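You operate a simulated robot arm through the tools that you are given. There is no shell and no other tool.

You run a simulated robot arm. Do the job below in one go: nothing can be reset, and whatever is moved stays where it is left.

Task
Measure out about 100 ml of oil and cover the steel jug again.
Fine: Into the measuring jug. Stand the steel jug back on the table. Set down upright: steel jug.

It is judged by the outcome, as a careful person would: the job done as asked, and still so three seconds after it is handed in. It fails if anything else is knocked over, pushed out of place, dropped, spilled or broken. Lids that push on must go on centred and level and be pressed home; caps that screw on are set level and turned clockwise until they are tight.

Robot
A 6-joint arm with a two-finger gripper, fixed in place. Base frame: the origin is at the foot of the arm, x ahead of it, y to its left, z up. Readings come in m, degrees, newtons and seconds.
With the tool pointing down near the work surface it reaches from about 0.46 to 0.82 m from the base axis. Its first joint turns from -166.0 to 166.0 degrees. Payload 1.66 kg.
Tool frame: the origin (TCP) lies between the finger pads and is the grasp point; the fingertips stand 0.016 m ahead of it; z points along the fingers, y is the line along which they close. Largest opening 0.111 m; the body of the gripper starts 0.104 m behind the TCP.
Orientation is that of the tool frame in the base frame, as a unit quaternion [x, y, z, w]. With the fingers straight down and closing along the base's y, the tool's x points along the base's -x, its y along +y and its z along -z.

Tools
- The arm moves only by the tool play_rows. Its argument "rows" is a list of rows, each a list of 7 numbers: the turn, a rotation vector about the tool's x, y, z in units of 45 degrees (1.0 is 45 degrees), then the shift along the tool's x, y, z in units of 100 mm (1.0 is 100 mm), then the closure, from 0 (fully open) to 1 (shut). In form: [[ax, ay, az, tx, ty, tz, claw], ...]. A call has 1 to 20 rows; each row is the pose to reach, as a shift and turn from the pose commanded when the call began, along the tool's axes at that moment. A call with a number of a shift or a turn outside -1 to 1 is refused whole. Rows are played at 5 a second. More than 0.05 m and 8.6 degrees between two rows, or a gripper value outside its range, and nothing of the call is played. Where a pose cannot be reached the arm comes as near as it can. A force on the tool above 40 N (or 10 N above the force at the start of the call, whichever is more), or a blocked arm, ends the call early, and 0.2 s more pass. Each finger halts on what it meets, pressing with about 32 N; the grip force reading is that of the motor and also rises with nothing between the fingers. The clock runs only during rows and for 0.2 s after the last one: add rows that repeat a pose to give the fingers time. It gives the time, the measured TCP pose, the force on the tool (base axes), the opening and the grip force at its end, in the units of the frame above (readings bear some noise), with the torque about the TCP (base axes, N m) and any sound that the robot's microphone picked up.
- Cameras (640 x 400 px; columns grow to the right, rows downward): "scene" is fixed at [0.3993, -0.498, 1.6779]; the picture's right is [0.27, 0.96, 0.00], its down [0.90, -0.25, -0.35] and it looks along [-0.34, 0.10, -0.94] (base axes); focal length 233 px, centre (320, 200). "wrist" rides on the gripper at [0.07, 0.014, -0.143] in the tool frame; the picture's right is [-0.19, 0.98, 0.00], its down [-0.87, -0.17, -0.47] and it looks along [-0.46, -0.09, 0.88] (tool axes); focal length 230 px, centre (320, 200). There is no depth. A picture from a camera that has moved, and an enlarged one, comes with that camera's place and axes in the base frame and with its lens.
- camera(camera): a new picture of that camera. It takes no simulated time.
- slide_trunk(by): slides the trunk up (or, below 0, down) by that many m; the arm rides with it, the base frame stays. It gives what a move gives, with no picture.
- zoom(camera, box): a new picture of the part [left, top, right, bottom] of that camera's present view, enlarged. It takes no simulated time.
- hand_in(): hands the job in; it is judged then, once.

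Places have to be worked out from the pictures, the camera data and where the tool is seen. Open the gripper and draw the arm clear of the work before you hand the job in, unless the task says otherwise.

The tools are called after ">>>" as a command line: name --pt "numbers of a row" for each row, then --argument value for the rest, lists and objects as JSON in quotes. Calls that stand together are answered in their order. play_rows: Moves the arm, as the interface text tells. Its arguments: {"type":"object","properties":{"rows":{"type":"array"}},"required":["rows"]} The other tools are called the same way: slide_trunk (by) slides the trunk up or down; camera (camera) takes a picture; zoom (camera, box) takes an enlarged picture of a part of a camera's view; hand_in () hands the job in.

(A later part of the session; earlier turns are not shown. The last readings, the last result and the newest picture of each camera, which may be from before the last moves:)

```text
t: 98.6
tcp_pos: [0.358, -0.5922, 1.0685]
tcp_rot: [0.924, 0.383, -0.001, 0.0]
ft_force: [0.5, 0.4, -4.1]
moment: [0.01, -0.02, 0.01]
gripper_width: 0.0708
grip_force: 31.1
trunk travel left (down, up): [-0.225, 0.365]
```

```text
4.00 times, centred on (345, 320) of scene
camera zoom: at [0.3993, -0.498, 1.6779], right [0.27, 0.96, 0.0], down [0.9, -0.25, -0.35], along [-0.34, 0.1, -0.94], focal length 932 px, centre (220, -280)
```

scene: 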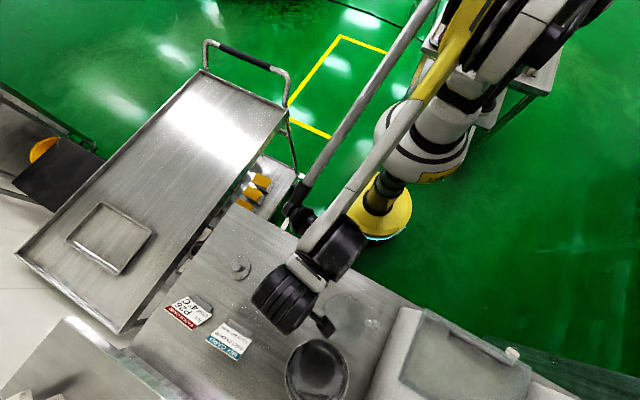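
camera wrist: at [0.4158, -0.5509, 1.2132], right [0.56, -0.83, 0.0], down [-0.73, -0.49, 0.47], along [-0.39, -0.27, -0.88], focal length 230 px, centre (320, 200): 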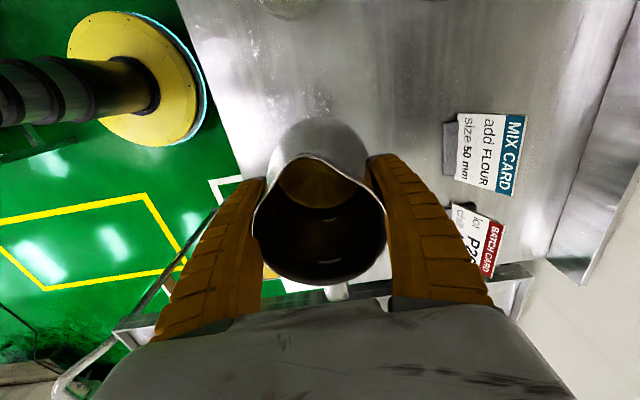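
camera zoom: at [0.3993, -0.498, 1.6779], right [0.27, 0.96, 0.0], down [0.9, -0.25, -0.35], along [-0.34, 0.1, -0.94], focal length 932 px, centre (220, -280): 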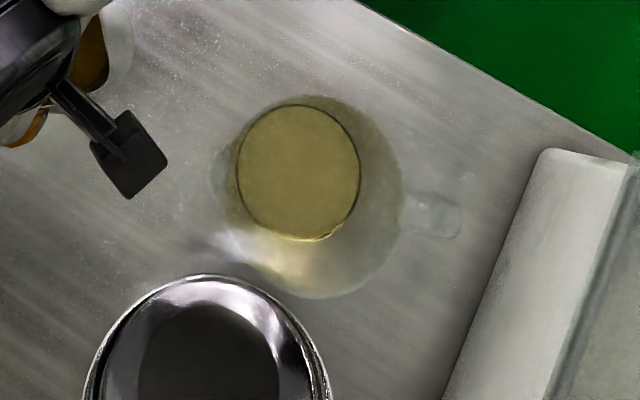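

Chord geometry suggests only a modest change. I take a set of static weight readings now, upright.

>>> play_rows --pt "0 0 0 0 0 0 1"

>>> play_rows --pt "0 0 0 0 0 0 1"

>>> play_rows --pt "0 0 0 0 0 0 1"

>>> play_rows --pt "0 0 0 0 0 0 1"

>>> play_rows --pt "0 0 0 0 0 0 1"

>>> play_rows --pt "0 0 0 0 0 0 1"

>>> play_rows --pt "0 0 0 0 0 0 1"

>>> play_rows --pt "0 0 0 0 0 0 1"

>>> play_rows --pt "0 0 0 0 0 0 1"

>>> play_rows --pt "0 0 0 0 0 0 1"

>>> play_rows --pt "0 0 0 0 0 0 1"

>>> play_rows --pt "0 0 0 0 0 0 1"

```text
t: 99.0
tcp_pos: [0.3574, -0.5923, 1.0679]
tcp_rot: [0.924, 0.383, -0.001, 0.002]
ft_force: [-0.6, -0.3, -3.7]
moment: [0.0, -0.04, 0.01]
gripper_width: 0.0707
grip_force: 32.4
trunk travel left (down, up): [-0.225, 0.365]
```

```text
t: 99.4
tcp_pos: [0.3586, -0.5923, 1.0689]
tcp_rot: [0.924, 0.383, -0.002, 0.0]
ft_force: [0.4, 0.4, -3.1]
moment: [-0.01, -0.04, 0.02]
gripper_width: 0.0705
grip_force: 32.0
trunk travel left (down, up): [-0.225, 0.365]
```

```text
t: 99.8
tcp_pos: [0.3579, -0.5921, 1.0692]
tcp_rot: [0.924, 0.383, -0.002, 0.001]
ft_force: [1.1, 0.1, -3.2]
moment: [0.05, 0.0, 0.01]
gripper_width: 0.0704
grip_force: 32.4
trunk travel left (down, up): [-0.225, 0.365]
```

```text
t: 100.2
tcp_pos: [0.3586, -0.5916, 1.0682]
tcp_rot: [0.924, 0.382, -0.002, 0.001]
ft_force: [0.7, 0.5, -2.7]
moment: [0.0, 0.01, -0.01]
gripper_width: 0.0703
grip_force: 32.0
trunk travel left (down, up): [-0.225, 0.365]
```

```text
t: 100.6
tcp_pos: [0.3564, -0.5918, 1.0686]
tcp_rot: [0.924, 0.383, -0.002, 0.001]
ft_force: [0.1, 0.6, -2.8]
moment: [0.0, -0.01, 0.0]
gripper_width: 0.0704
grip_force: 32.3
trunk travel left (down, up): [-0.225, 0.365]
```

```text
t: 101.0
tcp_pos: [0.3575, -0.5918, 1.0687]
tcp_rot: [0.924, 0.383, -0.001, 0.001]
ft_force: [0.7, 0.1, -3.1]
moment: [-0.01, -0.03, 0.0]
gripper_width: 0.0706
grip_force: 31.9
trunk travel left (down, up): [-0.225, 0.365]
```

```text
t: 101.4
tcp_pos: [0.3566, -0.5929, 1.0689]
tcp_rot: [0.924, 0.383, -0.002, 0.001]
ft_force: [-0.5, 0.6, -3.6]
moment: [0.01, -0.04, 0.05]
gripper_width: 0.0705
grip_force: 32.1
trunk travel left (down, up): [-0.225, 0.365]
```

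```text
t: 101.8
tcp_pos: [0.3585, -0.5929, 1.0691]
tcp_rot: [0.924, 0.383, -0.001, 0.001]
ft_force: [0.1, 0.2, -2.9]
moment: [-0.01, -0.02, -0.02]
gripper_width: 0.0704
grip_force: 32.4
trunk travel left (down, up): [-0.225, 0.365]
```

```text
t: 102.2
tcp_pos: [0.3581, -0.592, 1.0685]
tcp_rot: [0.924, 0.382, -0.002, 0.001]
ft_force: [0.2, 0.8, -3.2]
moment: [-0.03, -0.02, -0.01]
gripper_width: 0.0703
grip_force: 32.2
trunk travel left (down, up): [-0.225, 0.365]
```

```text
t: 102.6
tcp_pos: [0.3579, -0.5914, 1.0686]
tcp_rot: [0.924, 0.383, -0.001, 0.0]
ft_force: [-1.0, 0.1, -1.9]
moment: [0.01, -0.03, -0.01]
gripper_width: 0.0703
grip_force: 32.0
trunk travel left (down, up): [-0.225, 0.365]
```

```text
t: 103.0
tcp_pos: [0.3577, -0.5918, 1.0679]
tcp_rot: [0.924, 0.383, -0.002, 0.0]
ft_force: [-0.2, -0.2, -2.7]
moment: [0.02, -0.02, -0.03]
gripper_width: 0.0706
grip_force: 32.3
trunk travel left (down, up): [-0.225, 0.365]
```

```text
t: 103.4
tcp_pos: [0.3568, -0.5926, 1.0685]
tcp_rot: [0.924, 0.383, -0.002, 0.001]
ft_force: [-0.5, 0.3, -3.9]
moment: [0.0, 0.03, -0.02]
gripper_width: 0.0706
grip_force: 31.8
trunk travel left (down, up): [-0.225, 0.365]
```

Mean ≈3.1 N, suggesting only ~50–60 ml is out. To be sure, I'll set the steel jug down right here (free table) and inspect the level side-on.

>>> play_rows --pt "0 0 0 0 0 0.2 1" --pt "0 0 0 0 0 0.4 1" --pt "0 0 0 0 0 0.6 1" --pt "0 0 0 0 0 0.8 1" --pt "0 0 0 0 0 1 1" --pt "0 0 0 0 0 1 1"

>>> play_rows --pt "0 0 0 0 0 0.15 1" --pt "0 0 0 0 0 0.3 1" --pt "0 0 0 0 0 0.4 1" --pt "0 0 0 0 0 0.43 1" --pt "0 0 0 0 0 0.43 1"

>>> camera --camera "wrist"

>>> zoom --camera "scene" --box '[220, 220, 400, 400]'

```text
t: 104.8
tcp_pos: [0.3567, -0.5933, 0.9682]
tcp_rot: [0.924, 0.381, -0.001, 0.001]
ft_force: [-0.1, 0.6, -2.4]
moment: [0.01, -0.01, -0.02]
gripper_width: 0.0704
grip_force: 32.2
trunk travel left (down, up): [-0.225, 0.365]
```

```text
t: 106.0
tcp_pos: [0.3594, -0.5906, 0.9269]
tcp_rot: [0.924, 0.382, -0.001, 0.0]
ft_force: [-0.2, 0.3, -2.6]
moment: [0.01, -0.02, 0.03]
gripper_width: 0.0705
grip_force: 32.6
trunk travel left (down, up): [-0.225, 0.365]
```

```text
taken
camera wrist: at [0.4161, -0.5512, 1.0695], right [0.56, -0.83, 0.0], down [-0.73, -0.49, 0.48], along [-0.39, -0.27, -0.88], focal length 230 px, centre (320, 200)
```

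wrist: 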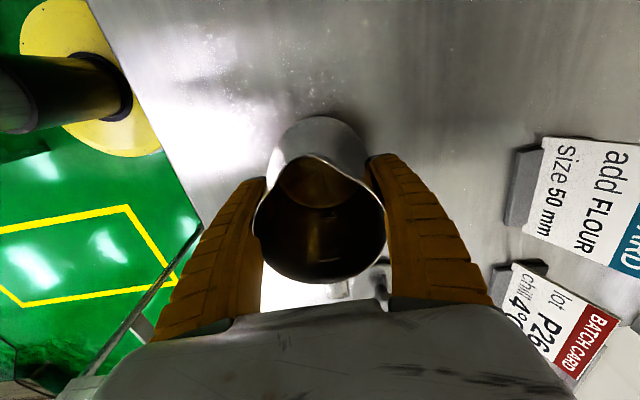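

```text
2.22 times, centred on (310, 310) of scene
camera zoom: at [0.3993, -0.498, 1.6779], right [0.27, 0.96, 0.0], down [0.9, -0.25, -0.35], along [-0.34, 0.1, -0.94], focal length 518 px, centre (342, -44)
```

zoom: 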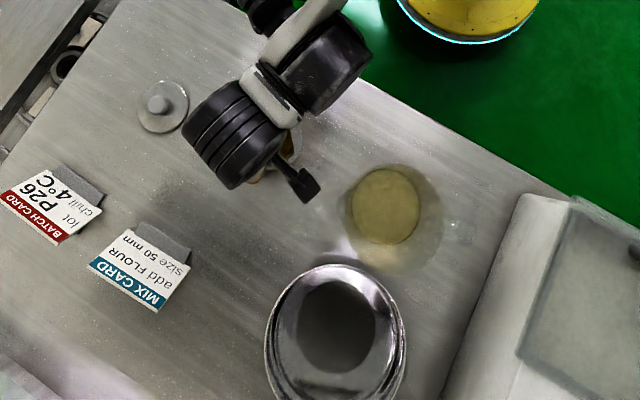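

Close to the table. Lowering in small steps until contact.

>>> play_rows --pt "0 0 0 0 0 0.015 1" --pt "0 0 0 0 0 0.03 1" --pt "0 0 0 0 0 0.045 1" --pt "0 0 0 0 0 0.045 1"

```text
t: 107.0
tcp_pos: [0.3573, -0.5915, 0.9224]
tcp_rot: [0.924, 0.382, -0.002, 0.001]
ft_force: [2.7, -1.9, 7.6]
moment: [0.19, -0.4, -0.13]
gripper_width: 0.0705
grip_force: 31.9
trunk travel left (down, up): [-0.225, 0.365]
```

Contact. I ease up a millimetre and open the fingers.

>>> play_rows --pt "0 0 0 0 0 -0.01 1" --pt "0 0 0 0 0 -0.01 1" --pt "0 0 0 0 0 -0.01 1"

>>> play_rows --pt "0 0 0 0 0 0 0.35" --pt "0 0 0 0 0 0 0.2" --pt "0 0 0 0 0 0 0" --pt "0 0 0 0 0 0 0"

>>> camera --camera "wrist"

```text
t: 107.8
tcp_pos: [0.3574, -0.5922, 0.9234]
tcp_rot: [0.924, 0.383, -0.002, 0.002]
ft_force: [0.9, 0.2, -2.8]
moment: [0.03, -0.04, 0.03]
gripper_width: 0.0707
grip_force: 32.2
trunk travel left (down, up): [-0.225, 0.365]
```

```text
t: 108.8
tcp_pos: [0.3578, -0.5919, 0.9213]
tcp_rot: [0.924, 0.382, -0.002, 0.0]
ft_force: [0.4, -0.1, -0.1]
moment: [0.01, 0.0, 0.02]
gripper_width: 0.1109
grip_force: 0.0
trunk travel left (down, up): [-0.225, 0.365]
```

```text
taken
camera wrist: at [0.4159, -0.5517, 1.0668], right [0.56, -0.83, 0.0], down [-0.73, -0.49, 0.48], along [-0.39, -0.27, -0.88], focal length 230 px, centre (320, 200)
```

wrist: 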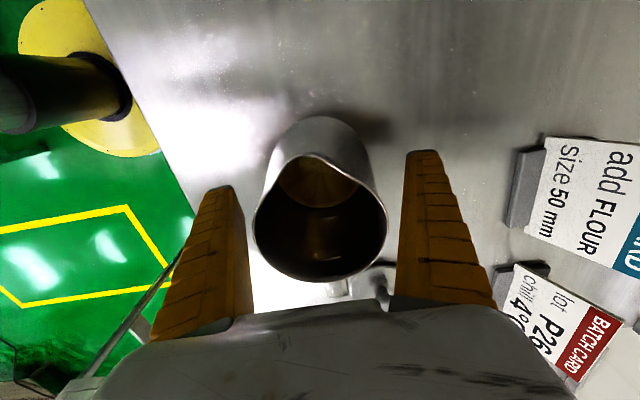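

The steel jug stands on its own. I raise the empty gripper and swing round to look at the measuring jug from the robot side, nearly horizontally.

>>> play_rows --pt "0 0 0 0 0 -0.3 0" --pt "0 0 0 0 0 -0.6 0" --pt "0 0 0 0 0 -1 0"

>>> play_rows --pt "0 0 0 0 0 -0.4 0" --pt "0 0 0 0 0 -0.8 0" --pt "0 0 0 0 0 -1 0"

>>> play_rows --pt "0 0 -0.15 0.18 -0.14 0 0" --pt "0 0 -0.3 0.36 -0.28 0 0" --pt "0 0 -0.45 0.54 -0.42 0 0" --pt "0 0 -0.6 0.726 -0.557 0 0"

>>> play_rows --pt "0 0 -0.15 0.225 -0.04 0 0" --pt "0 0 -0.3 0.45 -0.08 0 0" --pt "0 0 -0.45 0.675 -0.12 0 0" --pt "0 0 -0.6 0.9 -0.166 0 0"

>>> play_rows --pt "0 0 -0.15 0.22 0.065 0 0" --pt "0 0 -0.3 0.44 0.13 0 0" --pt "0 0 -0.45 0.66 0.195 0 0" --pt "0 0 -0.578 0.877 0.26 0 0" --pt "0 0 -0.578 0.877 0.26 0 0"

>>> play_rows --pt "0 -0.167 0 0 0 0 0" --pt "0 -0.333 0 0 0 0 0" --pt "0 -0.5 0 0 0 0 0" --pt "0 -0.667 0 0 0 0 0" --pt "0 -0.833 0 0 0 0 0" --pt "0 -1 0 0 0 0 0"

>>> play_rows --pt "0 -0.167 0 0 0 0 0" --pt "0 -0.333 0 0 0 0 0" --pt "0 -0.333 0 0 0 0 0"

>>> camera --camera "wrist"

>>> camera --camera "scene"

```text
t: 109.6
tcp_pos: [0.3605, -0.5913, 1.026]
tcp_rot: [0.924, 0.383, -0.002, 0.001]
ft_force: [0.2, 0.7, -0.7]
moment: [0.0, -0.02, -0.01]
gripper_width: 0.1111
grip_force: 0.1
trunk travel left (down, up): [-0.225, 0.365]
```

```text
t: 110.4
tcp_pos: [0.3611, -0.5906, 1.125]
tcp_rot: [0.924, 0.383, -0.002, 0.001]
ft_force: [0.1, 0.6, 0.1]
moment: [0.0, 0.01, 0.01]
gripper_width: 0.1112
grip_force: 0.0
trunk travel left (down, up): [-0.225, 0.365]
```

```text
t: 111.4
tcp_pos: [0.3715, -0.5006, 1.1262]
tcp_rot: [0.809, 0.588, -0.002, 0.0]
ft_force: [0.0, 0.5, 0.6]
moment: [-0.05, 0.03, -0.01]
gripper_width: 0.1107
grip_force: 0.1
trunk travel left (down, up): [-0.225, 0.365]
```

```text
t: 112.4
tcp_pos: [0.3823, -0.4095, 1.1257]
tcp_rot: [0.648, 0.761, -0.003, 0.0]
ft_force: [0.9, 0.4, -0.1]
moment: [0.0, 0.02, -0.01]
gripper_width: 0.111
grip_force: 0.0
trunk travel left (down, up): [-0.225, 0.365]
```

```text
t: 113.6
tcp_pos: [0.3945, -0.3187, 1.1211]
tcp_rot: [0.461, 0.888, -0.001, 0.0]
ft_force: [-0.3, 0.8, 0.1]
moment: [-0.01, -0.01, -0.03]
gripper_width: 0.1109
grip_force: 0.0
trunk travel left (down, up): [-0.225, 0.365]
```

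```text
t: 115.0
tcp_pos: [0.3932, -0.3178, 1.1211]
tcp_rot: [0.426, 0.82, -0.179, 0.339]
ft_force: [-0.5, -0.4, 0.0]
moment: [-0.02, 0.03, 0.0]
gripper_width: 0.111
grip_force: 0.1
trunk travel left (down, up): [-0.225, 0.365]
```

```text
t: 115.8
tcp_pos: [0.3953, -0.32, 1.1264]
tcp_rot: [0.399, 0.769, -0.232, 0.442]
ft_force: [-1.2, -0.1, 0.4]
moment: [0.0, 0.01, 0.01]
gripper_width: 0.1108
grip_force: 0.0
out of reach, approached as far as the arm can: row 2, 3
trunk travel left (down, up): [-0.225, 0.365]
```

```text
taken
camera wrist: at [0.314, -0.1818, 1.1386], right [0.86, 0.49, 0.16], down [-0.12, -0.12, 0.99], along [0.5, -0.87, -0.04], focal length 230 px, centre (320, 200)
```

wrist: 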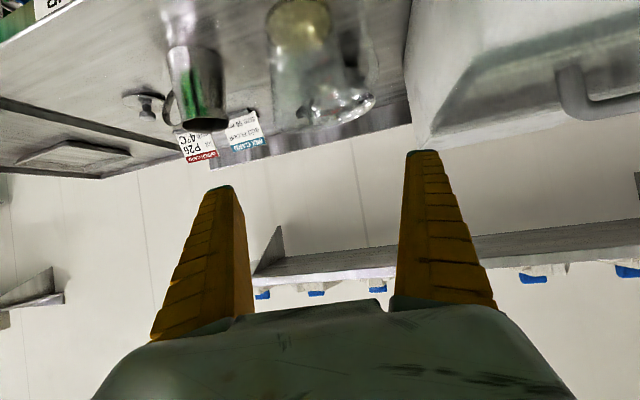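

```text
taken
```

scene: 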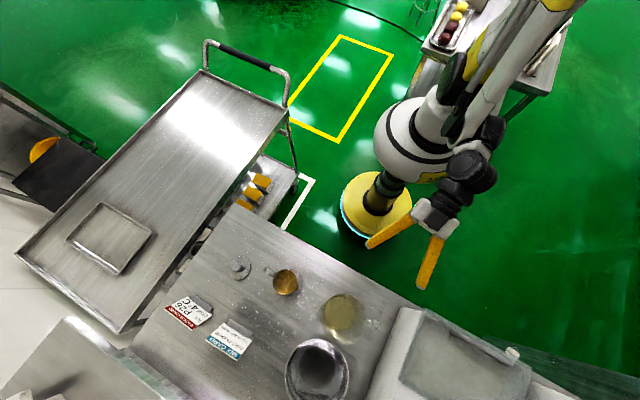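

Near the reach limit here, but the view works. I'll use the trunk to lower the camera rather than the arm.

>>> slide_trunk --by -0.16

>>> camera --camera "wrist"

>>> zoom --camera "wrist" --box '[240, 80, 400, 240]'

```text
t: 117.6
tcp_pos: [0.3931, -0.3188, 0.9669]
tcp_rot: [0.4, 0.769, -0.233, 0.441]
ft_force: [-0.3, 0.2, -0.4]
moment: [0.0, 0.01, -0.03]
gripper_width: 0.1107
grip_force: 0.0
trunk travel left (down, up): [-0.065, 0.525]
```

```text
taken
camera wrist: at [0.3139, -0.1818, 0.9789], right [0.86, 0.49, 0.16], down [-0.12, -0.12, 0.99], along [0.5, -0.87, -0.04], focal length 230 px, centre (320, 200)
```

wrist: 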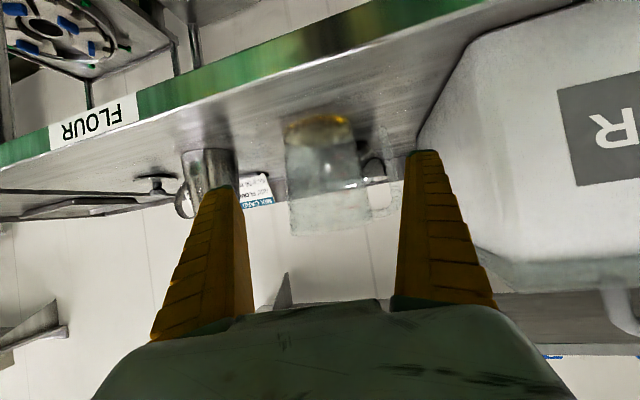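

```text
2.50 times, centred on (320, 160) of wrist
camera zoom: at [0.3139, -0.1818, 0.9789], right [0.86, 0.49, 0.16], down [-0.12, -0.12, 0.99], along [0.5, -0.87, -0.04], focal length 575 px, centre (320, 300)
```

zoom: 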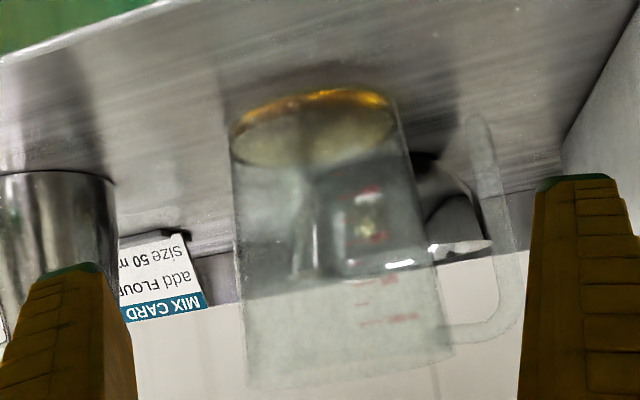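

An excellent side view: the oil layer and the red graduations show. Zooming further in.

>>> zoom --camera "wrist" --box '[280, 105, 350, 155]'

>>> zoom --camera "wrist" --box '[300, 140, 370, 220]'

```text
8.00 times, centred on (315, 130) of wrist
camera zoom: at [0.3139, -0.1818, 0.9789], right [0.86, 0.49, 0.16], down [-0.12, -0.12, 0.99], along [0.5, -0.87, -0.04], focal length 1841 px, centre (360, 760)
```

zoom: 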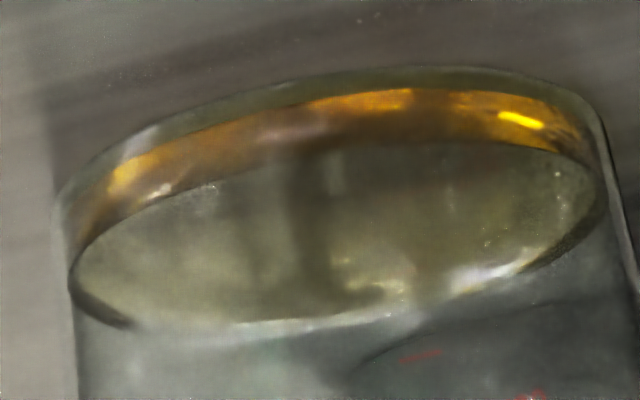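

```text
5.00 times, centred on (335, 180) of wrist
camera zoom: at [0.3139, -0.1818, 0.9789], right [0.86, 0.49, 0.16], down [-0.12, -0.12, 0.99], along [0.5, -0.87, -0.04], focal length 1150 px, centre (245, 300)
```

zoom: 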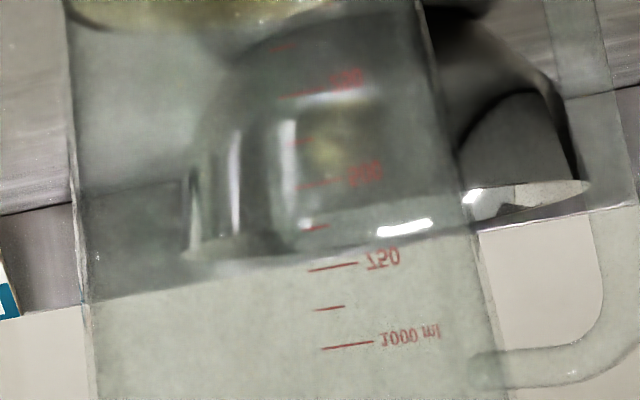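

The graduations read 1000 down to 125 ml; extrapolating, the oil surface is at only about 50–55 ml. So ~45–50 ml more is needed. I return to the steel jug the way I came.

>>> slide_trunk --by 0.16

>>> play_rows --pt "0 0.167 0 0 0 0 0" --pt "0 0.333 0 0 0 0 0"

>>> play_rows --pt "0 0.167 0 0 0 0 0" --pt "0 0.333 0 0 0 0 0" --pt "0 0.5 0 0 0 0 0" --pt "0 0.667 0 0 0 0 0" --pt "0 0.833 0 0 0 0 0" --pt "0 1 0 0 0 0 0" --pt "0 1 0 0 0 0 0"

>>> play_rows --pt "0 0 0.15 -0.17 -0.155 0 0" --pt "0 0 0.3 -0.34 -0.31 0 0" --pt "0 0 0.45 -0.51 -0.465 0 0" --pt "0 0 0.578 -0.674 -0.619 0 0"

>>> play_rows --pt "0 0 0.15 -0.22 -0.065 0 0" --pt "0 0 0.3 -0.44 -0.13 0 0" --pt "0 0 0.45 -0.66 -0.195 0 0" --pt "0 0 0.6 -0.877 -0.26 0 0"

>>> play_rows --pt "0 0 0.15 -0.225 0.04 0 0" --pt "0 0 0.3 -0.45 0.08 0 0" --pt "0 0 0.45 -0.675 0.12 0 0" --pt "0 0 0.6 -0.9 0.166 0 0" --pt "0 0 0.6 -0.9 0.166 0 0"

>>> camera --camera "wrist"

```text
t: 119.5
tcp_pos: [0.395, -0.3194, 1.1257]
tcp_rot: [0.4, 0.769, -0.232, 0.441]
ft_force: [0.2, -0.3, -0.3]
moment: [0.0, 0.0, 0.03]
gripper_width: 0.111
grip_force: 0.0
trunk travel left (down, up): [-0.225, 0.365]
```

```text
t: 120.1
tcp_pos: [0.3938, -0.3179, 1.1245]
tcp_rot: [0.426, 0.821, -0.177, 0.337]
ft_force: [-1.4, 0.1, 0.3]
moment: [0.0, 0.0, 0.0]
gripper_width: 0.1105
grip_force: 0.1
trunk travel left (down, up): [-0.225, 0.365]
```

```text
t: 121.7
tcp_pos: [0.3944, -0.3193, 1.1262]
tcp_rot: [0.462, 0.887, -0.001, -0.003]
ft_force: [-0.1, 0.1, -0.6]
moment: [0.01, 0.05, 0.05]
gripper_width: 0.111
grip_force: 0.1
trunk travel left (down, up): [-0.225, 0.365]
```

```text
t: 122.7
tcp_pos: [0.3825, -0.4084, 1.1273]
tcp_rot: [0.65, 0.76, -0.002, -0.002]
ft_force: [0.2, -0.4, -0.7]
moment: [0.0, 0.0, 0.02]
gripper_width: 0.111
grip_force: 0.0
trunk travel left (down, up): [-0.225, 0.365]
```

```text
t: 123.7
tcp_pos: [0.3729, -0.5005, 1.1277]
tcp_rot: [0.81, 0.587, -0.003, -0.001]
ft_force: [-0.3, 0.9, -0.1]
moment: [0.06, -0.02, 0.01]
gripper_width: 0.1108
grip_force: 0.1
trunk travel left (down, up): [-0.225, 0.365]
```

```text
t: 124.9
tcp_pos: [0.3601, -0.5915, 1.126]
tcp_rot: [0.924, 0.382, -0.002, -0.001]
ft_force: [-0.5, 0.6, -0.5]
moment: [-0.02, 0.03, -0.03]
gripper_width: 0.1109
grip_force: 0.1
trunk travel left (down, up): [-0.225, 0.365]
```

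```text
taken
camera wrist: at [0.419, -0.5515, 1.2696], right [0.56, -0.83, 0.0], down [-0.73, -0.49, 0.48], along [-0.4, -0.26, -0.88], focal length 230 px, centre (320, 200)
```

wrist: 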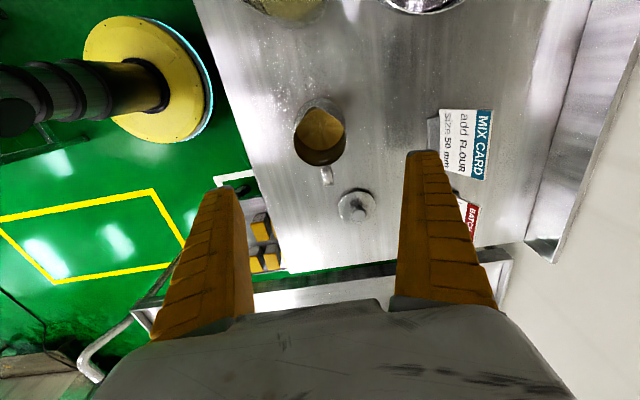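

Back above the jug, aligned. Descending and re-gripping at the same height.

>>> play_rows --pt "0 0 0 -0.014 -0.014 0.3 0" --pt "0 0 0 -0.014 -0.014 0.6 0" --pt "0 0 0 -0.014 -0.014 1 0" --pt "0 0 0 -0.014 -0.014 1 0"

>>> camera --camera "wrist"

>>> play_rows --pt "0 0 0 0 0 0.3 0" --pt "0 0 0 0 0 0.6 0" --pt "0 0 0 0 0 0.85 0" --pt "0 0 0 0 0 1 0" --pt "0 0 0 0 0 1 0"

>>> camera --camera "wrist"

```text
t: 125.9
tcp_pos: [0.3588, -0.5928, 1.0259]
tcp_rot: [0.924, 0.383, -0.002, -0.001]
ft_force: [-0.8, -0.5, 0.3]
moment: [0.0, -0.01, -0.03]
gripper_width: 0.1111
grip_force: 0.0
trunk travel left (down, up): [-0.225, 0.365]
```

```text
taken
camera wrist: at [0.4166, -0.5528, 1.1693], right [0.56, -0.83, 0.0], down [-0.73, -0.49, 0.48], along [-0.4, -0.26, -0.88], focal length 230 px, centre (320, 200)
```

wrist: 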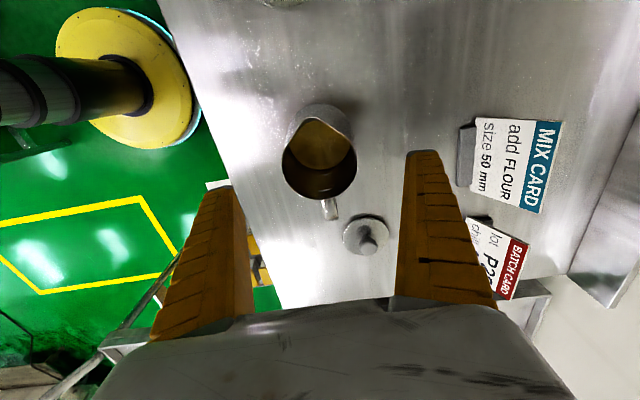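

```text
t: 127.1
tcp_pos: [0.3564, -0.592, 0.9278]
tcp_rot: [0.924, 0.383, -0.001, -0.001]
ft_force: [-0.6, -0.1, 1.0]
moment: [0.01, -0.01, 0.0]
gripper_width: 0.1109
grip_force: 0.1
trunk travel left (down, up): [-0.225, 0.365]
```

```text
taken
camera wrist: at [0.4139, -0.553, 1.0704], right [0.56, -0.83, 0.0], down [-0.73, -0.49, 0.48], along [-0.4, -0.26, -0.88], focal length 230 px, centre (320, 200)
```

wrist: 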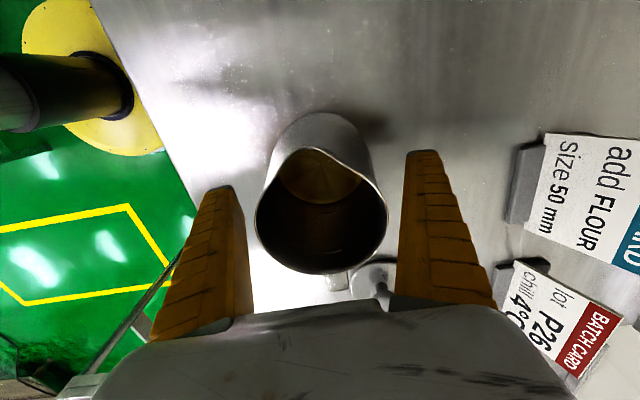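

Well centred. Down 5 mm, then grip and lift.

>>> play_rows --pt "0 0 0 0 0 0.05 0" --pt "0 0 0 0 0 0.05 0.15" --pt "0 0 0 0 0 0.05 0.3" --pt "0 0 0 0 0 0.05 0.6" --pt "0 0 0 0 0 0.05 1" --pt "0 0 0 0 0 0.05 1" --pt "0 0 0 0 0 0.05 1"

>>> play_rows --pt "0 0 0 0 0 -0.1 1" --pt "0 0 0 0 0 -0.3 1" --pt "0 0 0 0 0 -0.5 1" --pt "0 0 0 0 0 -0.7 1" --pt "0 0 0 0 0 -0.9 1" --pt "0 0 0 0 0 -1 1" --pt "0 0 0 0 0 -1 1"

>>> play_rows --pt "0 0 0 0 0 -0.2 1" --pt "0 0 0 0 0 -0.4 1" --pt "0 0 0 0 0 -0.5 1" --pt "0 0 0 0 0 -0.5 1"

>>> camera --camera "wrist"

```text
t: 128.7
tcp_pos: [0.3567, -0.5937, 0.9226]
tcp_rot: [0.924, 0.383, -0.001, -0.001]
ft_force: [1.0, -0.8, 0.0]
moment: [-0.13, -0.16, 0.0]
gripper_width: 0.0708
grip_force: 32.0
trunk travel left (down, up): [-0.225, 0.365]
```

```text
t: 130.3
tcp_pos: [0.3568, -0.5916, 1.0217]
tcp_rot: [0.924, 0.382, -0.002, -0.001]
ft_force: [0.8, -0.4, -3.3]
moment: [0.01, -0.01, -0.03]
gripper_width: 0.0709
grip_force: 31.4
trunk travel left (down, up): [-0.225, 0.365]
```

```text
t: 131.3
tcp_pos: [0.3546, -0.5919, 1.0689]
tcp_rot: [0.924, 0.383, -0.002, -0.001]
ft_force: [-0.1, 0.2, -2.9]
moment: [-0.01, -0.02, 0.0]
gripper_width: 0.0705
grip_force: 31.9
trunk travel left (down, up): [-0.225, 0.365]
```

```text
taken
camera wrist: at [0.4147, -0.5518, 1.2138], right [0.56, -0.83, 0.0], down [-0.73, -0.49, 0.48], along [-0.4, -0.26, -0.88], focal length 230 px, centre (320, 200)
```

wrist: 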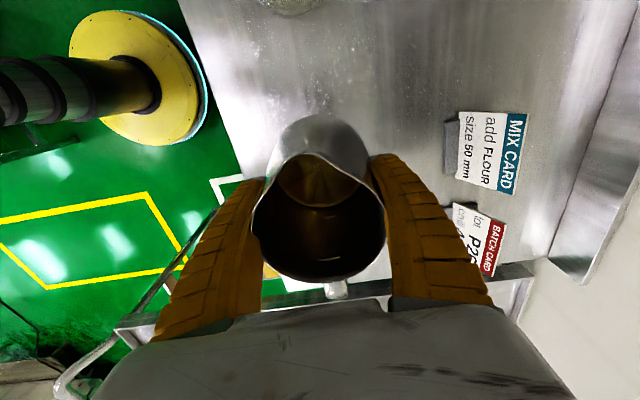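

Gripped and lifted again. Tilting to 45° and moving back over the measuring jug, a little higher for the larger tilt needed.

>>> play_rows --pt "0 -0.125 0 0 0 0 1" --pt "0 -0.25 0 0 0 0 1" --pt "0 -0.375 0 0 0 0 1" --pt "0 -0.5 0 0 0 0 1" --pt "0 -0.625 0 0 0 0 1" --pt "0 -0.75 0 0 0 0 1" --pt "0 -0.875 0 0 0 0 1" --pt "0 -1 0 0 0 0 1" --pt "0 -1 0 0 0 0 1"

>>> play_rows --pt "0 0 0 0.25 0 -0.2 1" --pt "0 0 0 0.5 0 -0.4 1" --pt "0 0 0 0.763 0 -0.607 1" --pt "0 0 0 0.763 0 -0.607 1"

>>> play_rows --pt "0 -0.12 0 0 0 0 1" --pt "0 -0.24 0 0 0 0 1" --pt "0 -0.36 0 0 0 0 1" --pt "0 -0.48 0 0 0 0 1" --pt "0 -0.54 0 0 0 0 1" --pt "0 -0.584 0 0 0 0 1" --pt "0 -0.584 0 0 0 0 1"

>>> zoom --camera "wrist" --box '[230, 80, 410, 240]'

>>> zoom --camera "scene" --box '[310, 275, 390, 355]'

```text
t: 133.3
tcp_pos: [0.3573, -0.5906, 1.0717]
tcp_rot: [0.853, 0.354, -0.356, 0.146]
ft_force: [-1.0, 0.0, -2.6]
moment: [-0.01, -0.02, -0.01]
gripper_width: 0.0703
grip_force: 32.2
trunk travel left (down, up): [-0.225, 0.365]
```

```text
t: 134.3
tcp_pos: [0.4228, -0.5239, 1.057]
tcp_rot: [0.853, 0.354, -0.356, 0.145]
ft_force: [0.9, -0.3, -3.8]
moment: [0.08, -0.05, 0.03]
gripper_width: 0.0706
grip_force: 31.9
trunk travel left (down, up): [-0.225, 0.365]
```

```text
t: 135.9
tcp_pos: [0.4232, -0.5225, 1.0577]
tcp_rot: [0.75, 0.311, -0.54, 0.222]
ft_force: [0.0, -0.3, -2.0]
moment: [0.06, -0.08, 0.0]
gripper_width: 0.0704
grip_force: 32.2
trunk travel left (down, up): [-0.225, 0.365]
```

```text
2.50 times, centred on (320, 160) of wrist
camera zoom: at [0.5439, -0.421, 1.0392], right [0.65, -0.74, 0.18], down [0.01, 0.24, 0.97], along [-0.76, -0.63, 0.16], focal length 575 px, centre (320, 300)
```

zoom: 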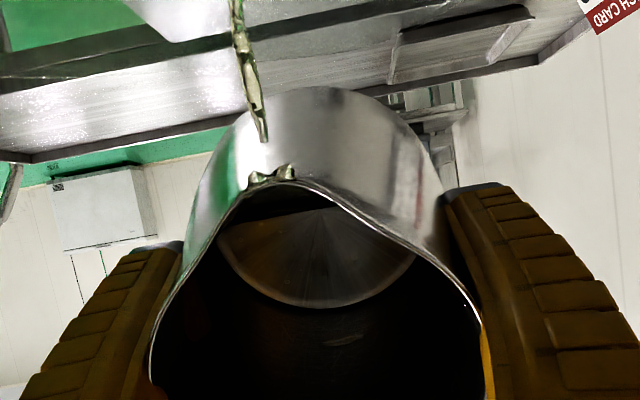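

```text
5.00 times, centred on (350, 315) of scene
camera zoom: at [0.3993, -0.498, 1.6779], right [0.27, 0.96, 0.0], down [0.9, -0.25, -0.35], along [-0.34, 0.1, -0.94], focal length 1165 px, centre (170, -375)
```

zoom: 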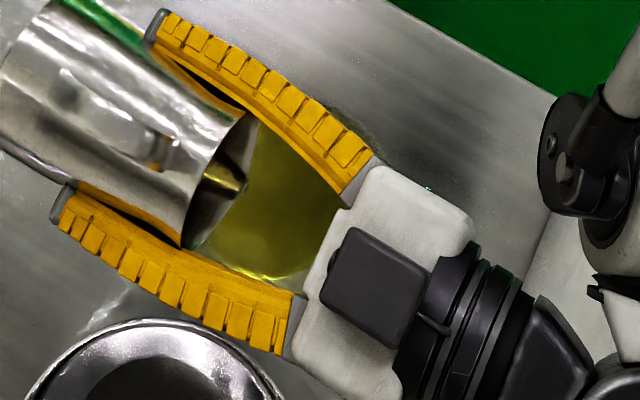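

Stream restarted at 71°. I continue to about 77° in two 3° steps with holds.

>>> play_rows --pt "0 -0.033 0 -0.011 0 -0.015 1" --pt "0 -0.0667 0 -0.022 0 -0.029 1" --pt "0 -0.0667 0 -0.022 0 -0.029 1" --pt "0 -0.0667 0 -0.022 0 -0.029 1" --pt "0 -0.0667 0 -0.022 0 -0.029 1" --pt "0 -0.0667 0 -0.022 0 -0.029 1" --pt "0 -0.0667 0 -0.022 0 -0.029 1"

>>> zoom --camera "wrist" --box '[230, 80, 410, 240]'

>>> play_rows --pt "0 -0.033 0 -0.011 0 -0.015 1" --pt "0 -0.0667 0 -0.022 0 -0.029 1" --pt "0 -0.0667 0 -0.022 0 -0.029 1" --pt "0 -0.0667 0 -0.022 0 -0.029 1" --pt "0 -0.0667 0 -0.022 0 -0.029 1" --pt "0 -0.0667 0 -0.022 0 -0.029 1" --pt "0 -0.0667 0 -0.022 0 -0.029 1"

>>> zoom --camera "wrist" --box '[230, 80, 410, 240]'

>>> zoom --camera "scene" --box '[310, 275, 390, 355]'

```text
t: 137.5
tcp_pos: [0.4276, -0.5224, 1.0617]
tcp_rot: [0.735, 0.305, -0.56, 0.23]
ft_force: [-0.2, 0.7, -2.4]
moment: [0.04, -0.02, -0.02]
gripper_width: 0.0705
grip_force: 31.9
trunk travel left (down, up): [-0.225, 0.365]
```

```text
2.50 times, centred on (320, 160) of wrist
camera zoom: at [0.5457, -0.4208, 1.0343], right [0.66, -0.73, 0.18], down [0.04, 0.27, 0.96], along [-0.75, -0.63, 0.21], focal length 575 px, centre (320, 300)
```

zoom: 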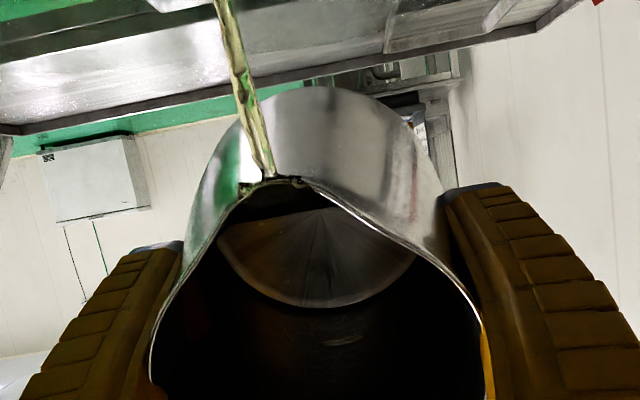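

```text
t: 139.1
tcp_pos: [0.4275, -0.519, 1.0668]
tcp_rot: [0.72, 0.299, -0.579, 0.238]
ft_force: [-0.3, 0.3, -3.5]
moment: [0.03, -0.03, 0.0]
gripper_width: 0.0707
grip_force: 31.7
trunk travel left (down, up): [-0.225, 0.365]
```

```text
2.50 times, centred on (320, 160) of wrist
camera zoom: at [0.546, -0.42, 1.0301], right [0.67, -0.72, 0.18], down [0.08, 0.31, 0.95], along [-0.74, -0.62, 0.26], focal length 575 px, centre (320, 300)
```

zoom: 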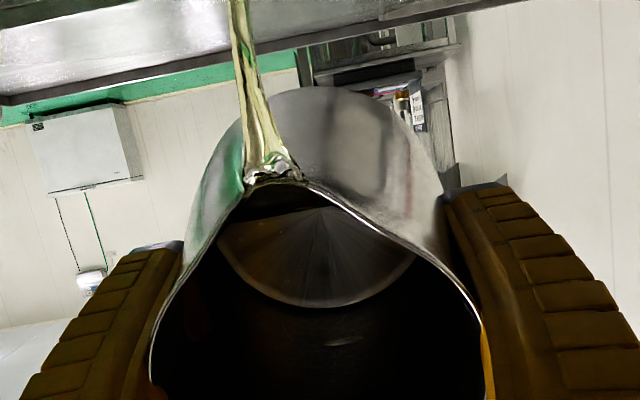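

```text
5.00 times, centred on (350, 315) of scene
camera zoom: at [0.3993, -0.498, 1.6779], right [0.27, 0.96, 0.0], down [0.9, -0.25, -0.35], along [-0.34, 0.1, -0.94], focal length 1165 px, centre (170, -375)
```

zoom: 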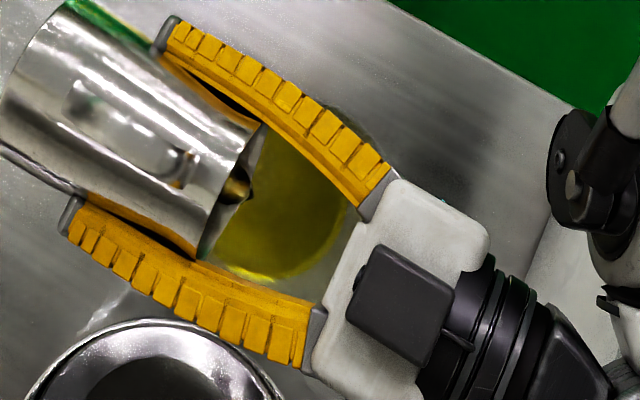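

Good flow at 77°. I hold here until it thins.

>>> play_rows --pt "0 0 0 0 0 0 1" --pt "0 0 0 0 0 0 1" --pt "0 0 0 0 0 0 1" --pt "0 0 0 0 0 0 1" --pt "0 0 0 0 0 0 1" --pt "0 0 0 0 0 0 1" --pt "0 0 0 0 0 0 1"

>>> zoom --camera "wrist" --box '[230, 80, 410, 240]'

>>> zoom --camera "scene" --box '[310, 275, 390, 355]'

```text
t: 140.7
tcp_pos: [0.4285, -0.5202, 1.066]
tcp_rot: [0.721, 0.299, -0.578, 0.237]
ft_force: [0.7, -0.6, -2.4]
moment: [0.01, -0.04, 0.0]
gripper_width: 0.0705
grip_force: 32.1
trunk travel left (down, up): [-0.225, 0.365]
```

```text
2.50 times, centred on (320, 160) of wrist
camera zoom: at [0.546, -0.42, 1.0301], right [0.67, -0.72, 0.18], down [0.08, 0.31, 0.95], along [-0.74, -0.62, 0.26], focal length 575 px, centre (320, 300)
```

zoom: 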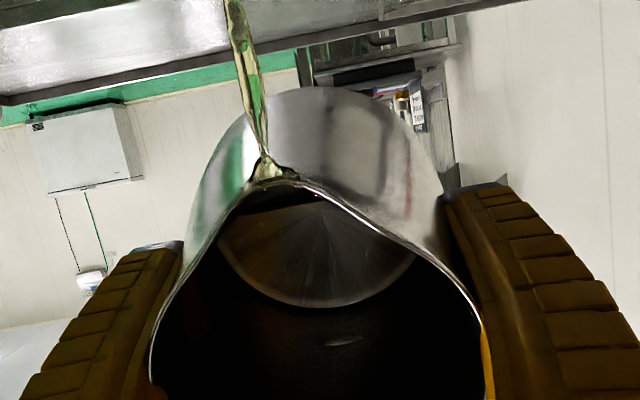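

```text
5.00 times, centred on (350, 315) of scene
camera zoom: at [0.3993, -0.498, 1.6779], right [0.27, 0.96, 0.0], down [0.9, -0.25, -0.35], along [-0.34, 0.1, -0.94], focal length 1165 px, centre (170, -375)
```

zoom: 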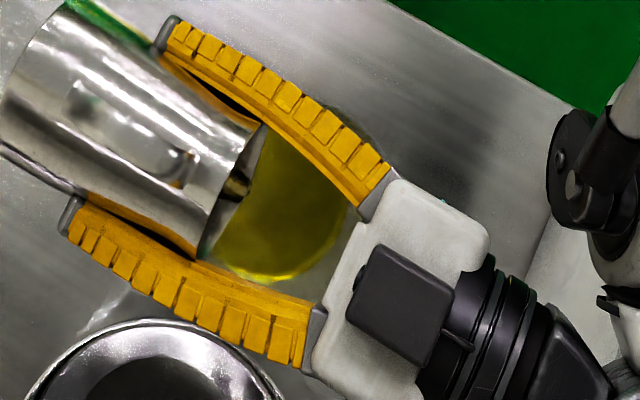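

Still flowing. I hold a little longer, then tilt back; with so little oil left in the jug I can inspect while holding it upright/tilted safely.

>>> play_rows --pt "0 0 0 0 0 0 1" --pt "0 0 0 0 0 0 1" --pt "0 0 0 0 0 0 1" --pt "0 0 0 0 0 0 1" --pt "0 0 0 0 0 0 1"

>>> zoom --camera "wrist" --box '[230, 80, 410, 240]'

>>> play_rows --pt "0 0.15 0 0 0 0 1" --pt "0 0.3 0 0 0 0 1" --pt "0 0.45 0 0 0 0 1" --pt "0 0.6 0 0 0 0 1" --pt "0 0.717 0 0 0 0 1" --pt "0 0.717 0 0 0 0 1" --pt "0 0.717 0 0 0 0 1" --pt "0 0.717 0 0 0 0 1" --pt "0 0.717 0 0 0 0 1"

>>> zoom --camera "wrist" --box '[250, 100, 390, 240]'

```text
t: 141.9
tcp_pos: [0.428, -0.5187, 1.0663]
tcp_rot: [0.72, 0.3, -0.579, 0.239]
ft_force: [1.1, 0.3, -2.8]
moment: [0.06, -0.05, 0.03]
gripper_width: 0.0705
grip_force: 32.1
trunk travel left (down, up): [-0.225, 0.365]
```

```text
2.50 times, centred on (320, 160) of wrist
camera zoom: at [0.546, -0.42, 1.0301], right [0.67, -0.72, 0.18], down [0.08, 0.31, 0.95], along [-0.74, -0.62, 0.26], focal length 575 px, centre (320, 300)
```

zoom: 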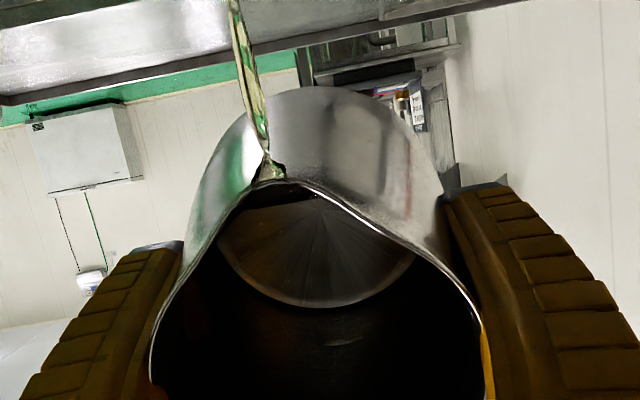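

```text
t: 143.9
tcp_pos: [0.4284, -0.5186, 1.0656]
tcp_rot: [0.853, 0.354, -0.355, 0.145]
ft_force: [0.0, 0.6, -2.9]
moment: [0.04, -0.04, 0.01]
gripper_width: 0.0705
grip_force: 31.7
trunk travel left (down, up): [-0.225, 0.365]
```

```text
2.86 times, centred on (320, 170) of wrist
camera zoom: at [0.5437, -0.4227, 1.118], right [0.6, -0.79, 0.13], down [-0.31, -0.08, 0.95], along [-0.74, -0.61, -0.29], focal length 657 px, centre (320, 286)
```

zoom: 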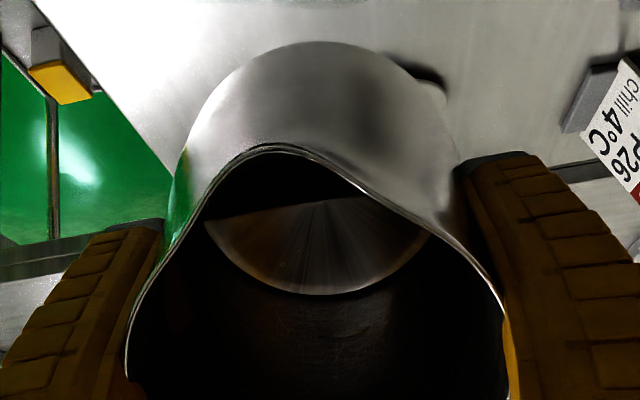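

The inner view suggests ~50 ml more left the jug, so we should be near 100 ml. I back off, bring the jug upright and go round for a side inspection while holding it.

>>> play_rows --pt "0 0 0 -0.27 0 0.177 1" --pt "0 0 0 -0.54 0 0.354 1" --pt "0 0 0 -0.813 0 0.531 1"

>>> play_rows --pt "0 0.125 0 0 0 0 1" --pt "0 0.25 0 0 0 0 1" --pt "0 0.375 0 0 0 0 1" --pt "0 0.5 0 0 0 0 1" --pt "0 0.625 0 0 0 0 1" --pt "0 0.75 0 0 0 0 1" --pt "0 0.875 0 0 0 0 1" --pt "0 1 0 0 0 0 1"

>>> play_rows --pt "0 0 0 0 0 -0.15 1" --pt "0 0 0 0 0 -0.35 1" --pt "0 0 0 0 0 -0.35 1"

>>> zoom --camera "scene" --box '[220, 220, 400, 400]'

>>> play_rows --pt "0 0 -0.12 0.145 -0.11 0 1" --pt "0 0 -0.24 0.29 -0.22 0 1" --pt "0 0 -0.36 0.435 -0.33 0 1" --pt "0 0 -0.48 0.58 -0.445 0 1" --pt "0 0 -0.6 0.726 -0.557 0 1"

>>> play_rows --pt "0 0 -0.12 0.18 -0.033 0 1" --pt "0 0 -0.24 0.36 -0.066 0 1" --pt "0 0 -0.36 0.54 -0.1 0 1" --pt "0 0 -0.48 0.72 -0.133 0 1" --pt "0 0 -0.6 0.9 -0.166 0 1"

>>> play_rows --pt "0 0 -0.12 0.175 0.052 0 1" --pt "0 0 -0.24 0.35 0.104 0 1" --pt "0 0 -0.36 0.525 0.156 0 1" --pt "0 0 -0.48 0.7 0.208 0 1" --pt "0 0 -0.578 0.877 0.26 0 1" --pt "0 0 -0.578 0.877 0.26 0 1"

>>> play_rows --pt "0 -0.125 0 0 0 0 1" --pt "0 -0.25 0 0 0 0 1" --pt "0 -0.375 0 0 0 0 1" --pt "0 -0.5 0 0 0 0 1" --pt "0 -0.625 0 0 0 0 1" --pt "0 -0.75 0 0 0 0 1" --pt "0 -0.875 0 0 0 0 1" --pt "0 -1 0 0 0 0 1"

>>> camera --camera "wrist"

```text
t: 144.7
tcp_pos: [0.3591, -0.5898, 1.0842]
tcp_rot: [0.852, 0.354, -0.356, 0.145]
ft_force: [0.3, 0.3, -2.8]
moment: [0.06, -0.05, 0.02]
gripper_width: 0.0704
grip_force: 31.5
trunk travel left (down, up): [-0.225, 0.365]
```

```text
t: 146.5
tcp_pos: [0.3615, -0.589, 1.0854]
tcp_rot: [0.924, 0.383, -0.002, -0.001]
ft_force: [-1.1, -0.4, -1.5]
moment: [-0.02, -0.04, -0.04]
gripper_width: 0.0705
grip_force: 32.1
trunk travel left (down, up): [-0.225, 0.365]
```

```text
t: 147.3
tcp_pos: [0.3607, -0.5875, 1.1209]
tcp_rot: [0.924, 0.383, -0.002, -0.001]
ft_force: [0.3, 0.3, -2.4]
moment: [-0.02, -0.03, 0.0]
gripper_width: 0.0704
grip_force: 31.5
trunk travel left (down, up): [-0.225, 0.365]
```

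```text
2.22 times, centred on (310, 310) of scene
camera zoom: at [0.3993, -0.498, 1.6779], right [0.27, 0.96, 0.0], down [0.9, -0.25, -0.35], along [-0.34, 0.1, -0.94], focal length 518 px, centre (342, -44)
```

zoom: 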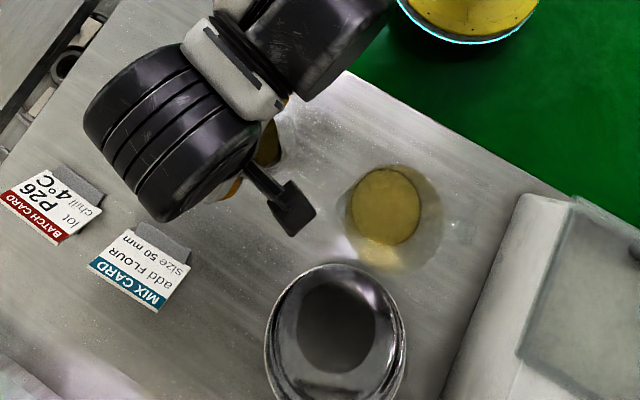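

```text
t: 148.5
tcp_pos: [0.3734, -0.4975, 1.1219]
tcp_rot: [0.808, 0.589, -0.003, -0.001]
ft_force: [-0.6, 0.6, -1.8]
moment: [0.0, 0.0, -0.04]
gripper_width: 0.0707
grip_force: 31.6
trunk travel left (down, up): [-0.225, 0.365]
```

```text
t: 149.7
tcp_pos: [0.3866, -0.405, 1.1215]
tcp_rot: [0.649, 0.761, -0.001, -0.002]
ft_force: [-0.2, 0.3, -3.1]
moment: [0.0, -0.02, 0.01]
gripper_width: 0.0705
grip_force: 31.5
trunk travel left (down, up): [-0.225, 0.365]
```

```text
t: 151.1
tcp_pos: [0.3994, -0.3154, 1.12]
tcp_rot: [0.461, 0.887, -0.002, -0.003]
ft_force: [-0.6, 0.6, -3.0]
moment: [-0.01, -0.02, 0.02]
gripper_width: 0.0709
grip_force: 32.2
trunk travel left (down, up): [-0.225, 0.365]
```

```text
t: 152.9
tcp_pos: [0.3976, -0.3146, 1.1208]
tcp_rot: [0.426, 0.82, -0.179, 0.338]
ft_force: [-0.3, -0.3, -2.3]
moment: [0.07, 0.01, -0.01]
gripper_width: 0.0703
grip_force: 32.3
trunk travel left (down, up): [-0.225, 0.365]
```

```text
taken
camera wrist: at [0.3215, -0.184, 1.1733], right [0.88, 0.45, 0.13], down [0.03, -0.32, 0.95], along [0.47, -0.83, -0.3], focal length 230 px, centre (320, 200)
```

wrist: 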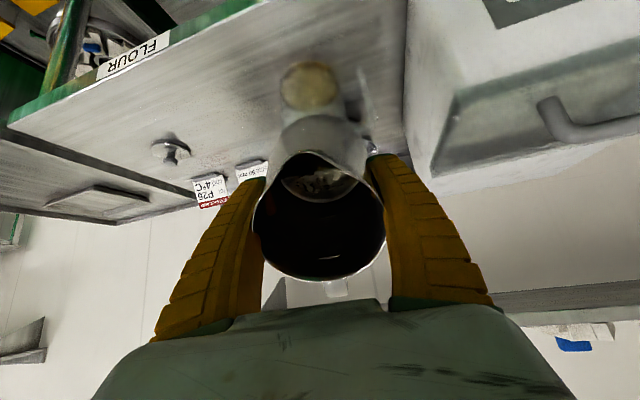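

The measuring jug is visible just past the held jug. I lower the trunk a bit for a flatter view and zoom.

>>> slide_trunk --by -0.06

>>> camera --camera "wrist"

>>> zoom --camera "wrist" --box '[270, 60, 370, 140]'

```text
t: 153.9
tcp_pos: [0.397, -0.3157, 1.0603]
tcp_rot: [0.426, 0.82, -0.179, 0.337]
ft_force: [-0.2, 0.0, -3.6]
moment: [0.03, 0.02, 0.02]
gripper_width: 0.0704
grip_force: 31.4
trunk travel left (down, up): [-0.165, 0.425]
```

```text
taken
camera wrist: at [0.3214, -0.1839, 1.1135], right [0.88, 0.45, 0.13], down [0.03, -0.32, 0.95], along [0.47, -0.83, -0.3], focal length 230 px, centre (320, 200)
```

wrist: 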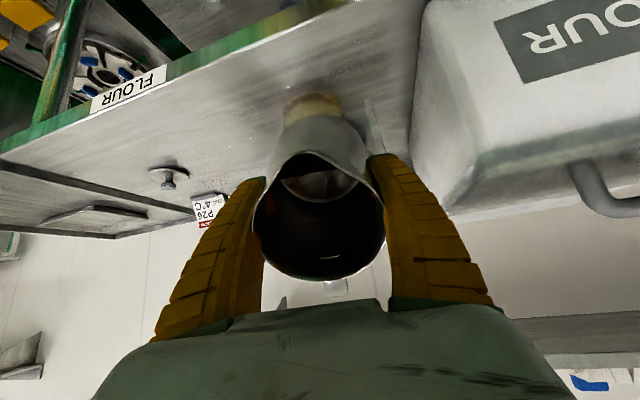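

```text
5.00 times, centred on (320, 100) of wrist
camera zoom: at [0.3214, -0.1839, 1.1135], right [0.88, 0.45, 0.13], down [0.03, -0.32, 0.95], along [0.47, -0.83, -0.3], focal length 1150 px, centre (320, 700)
```

zoom: 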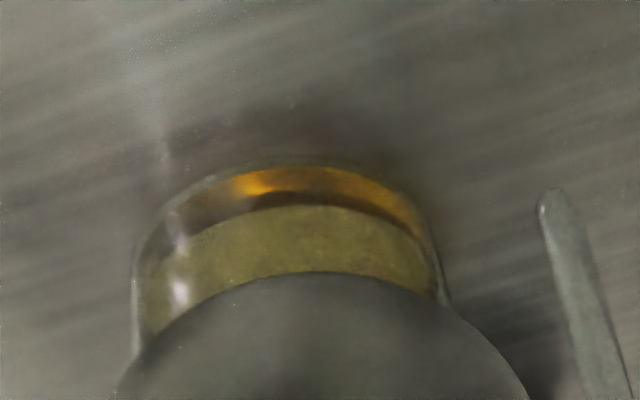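

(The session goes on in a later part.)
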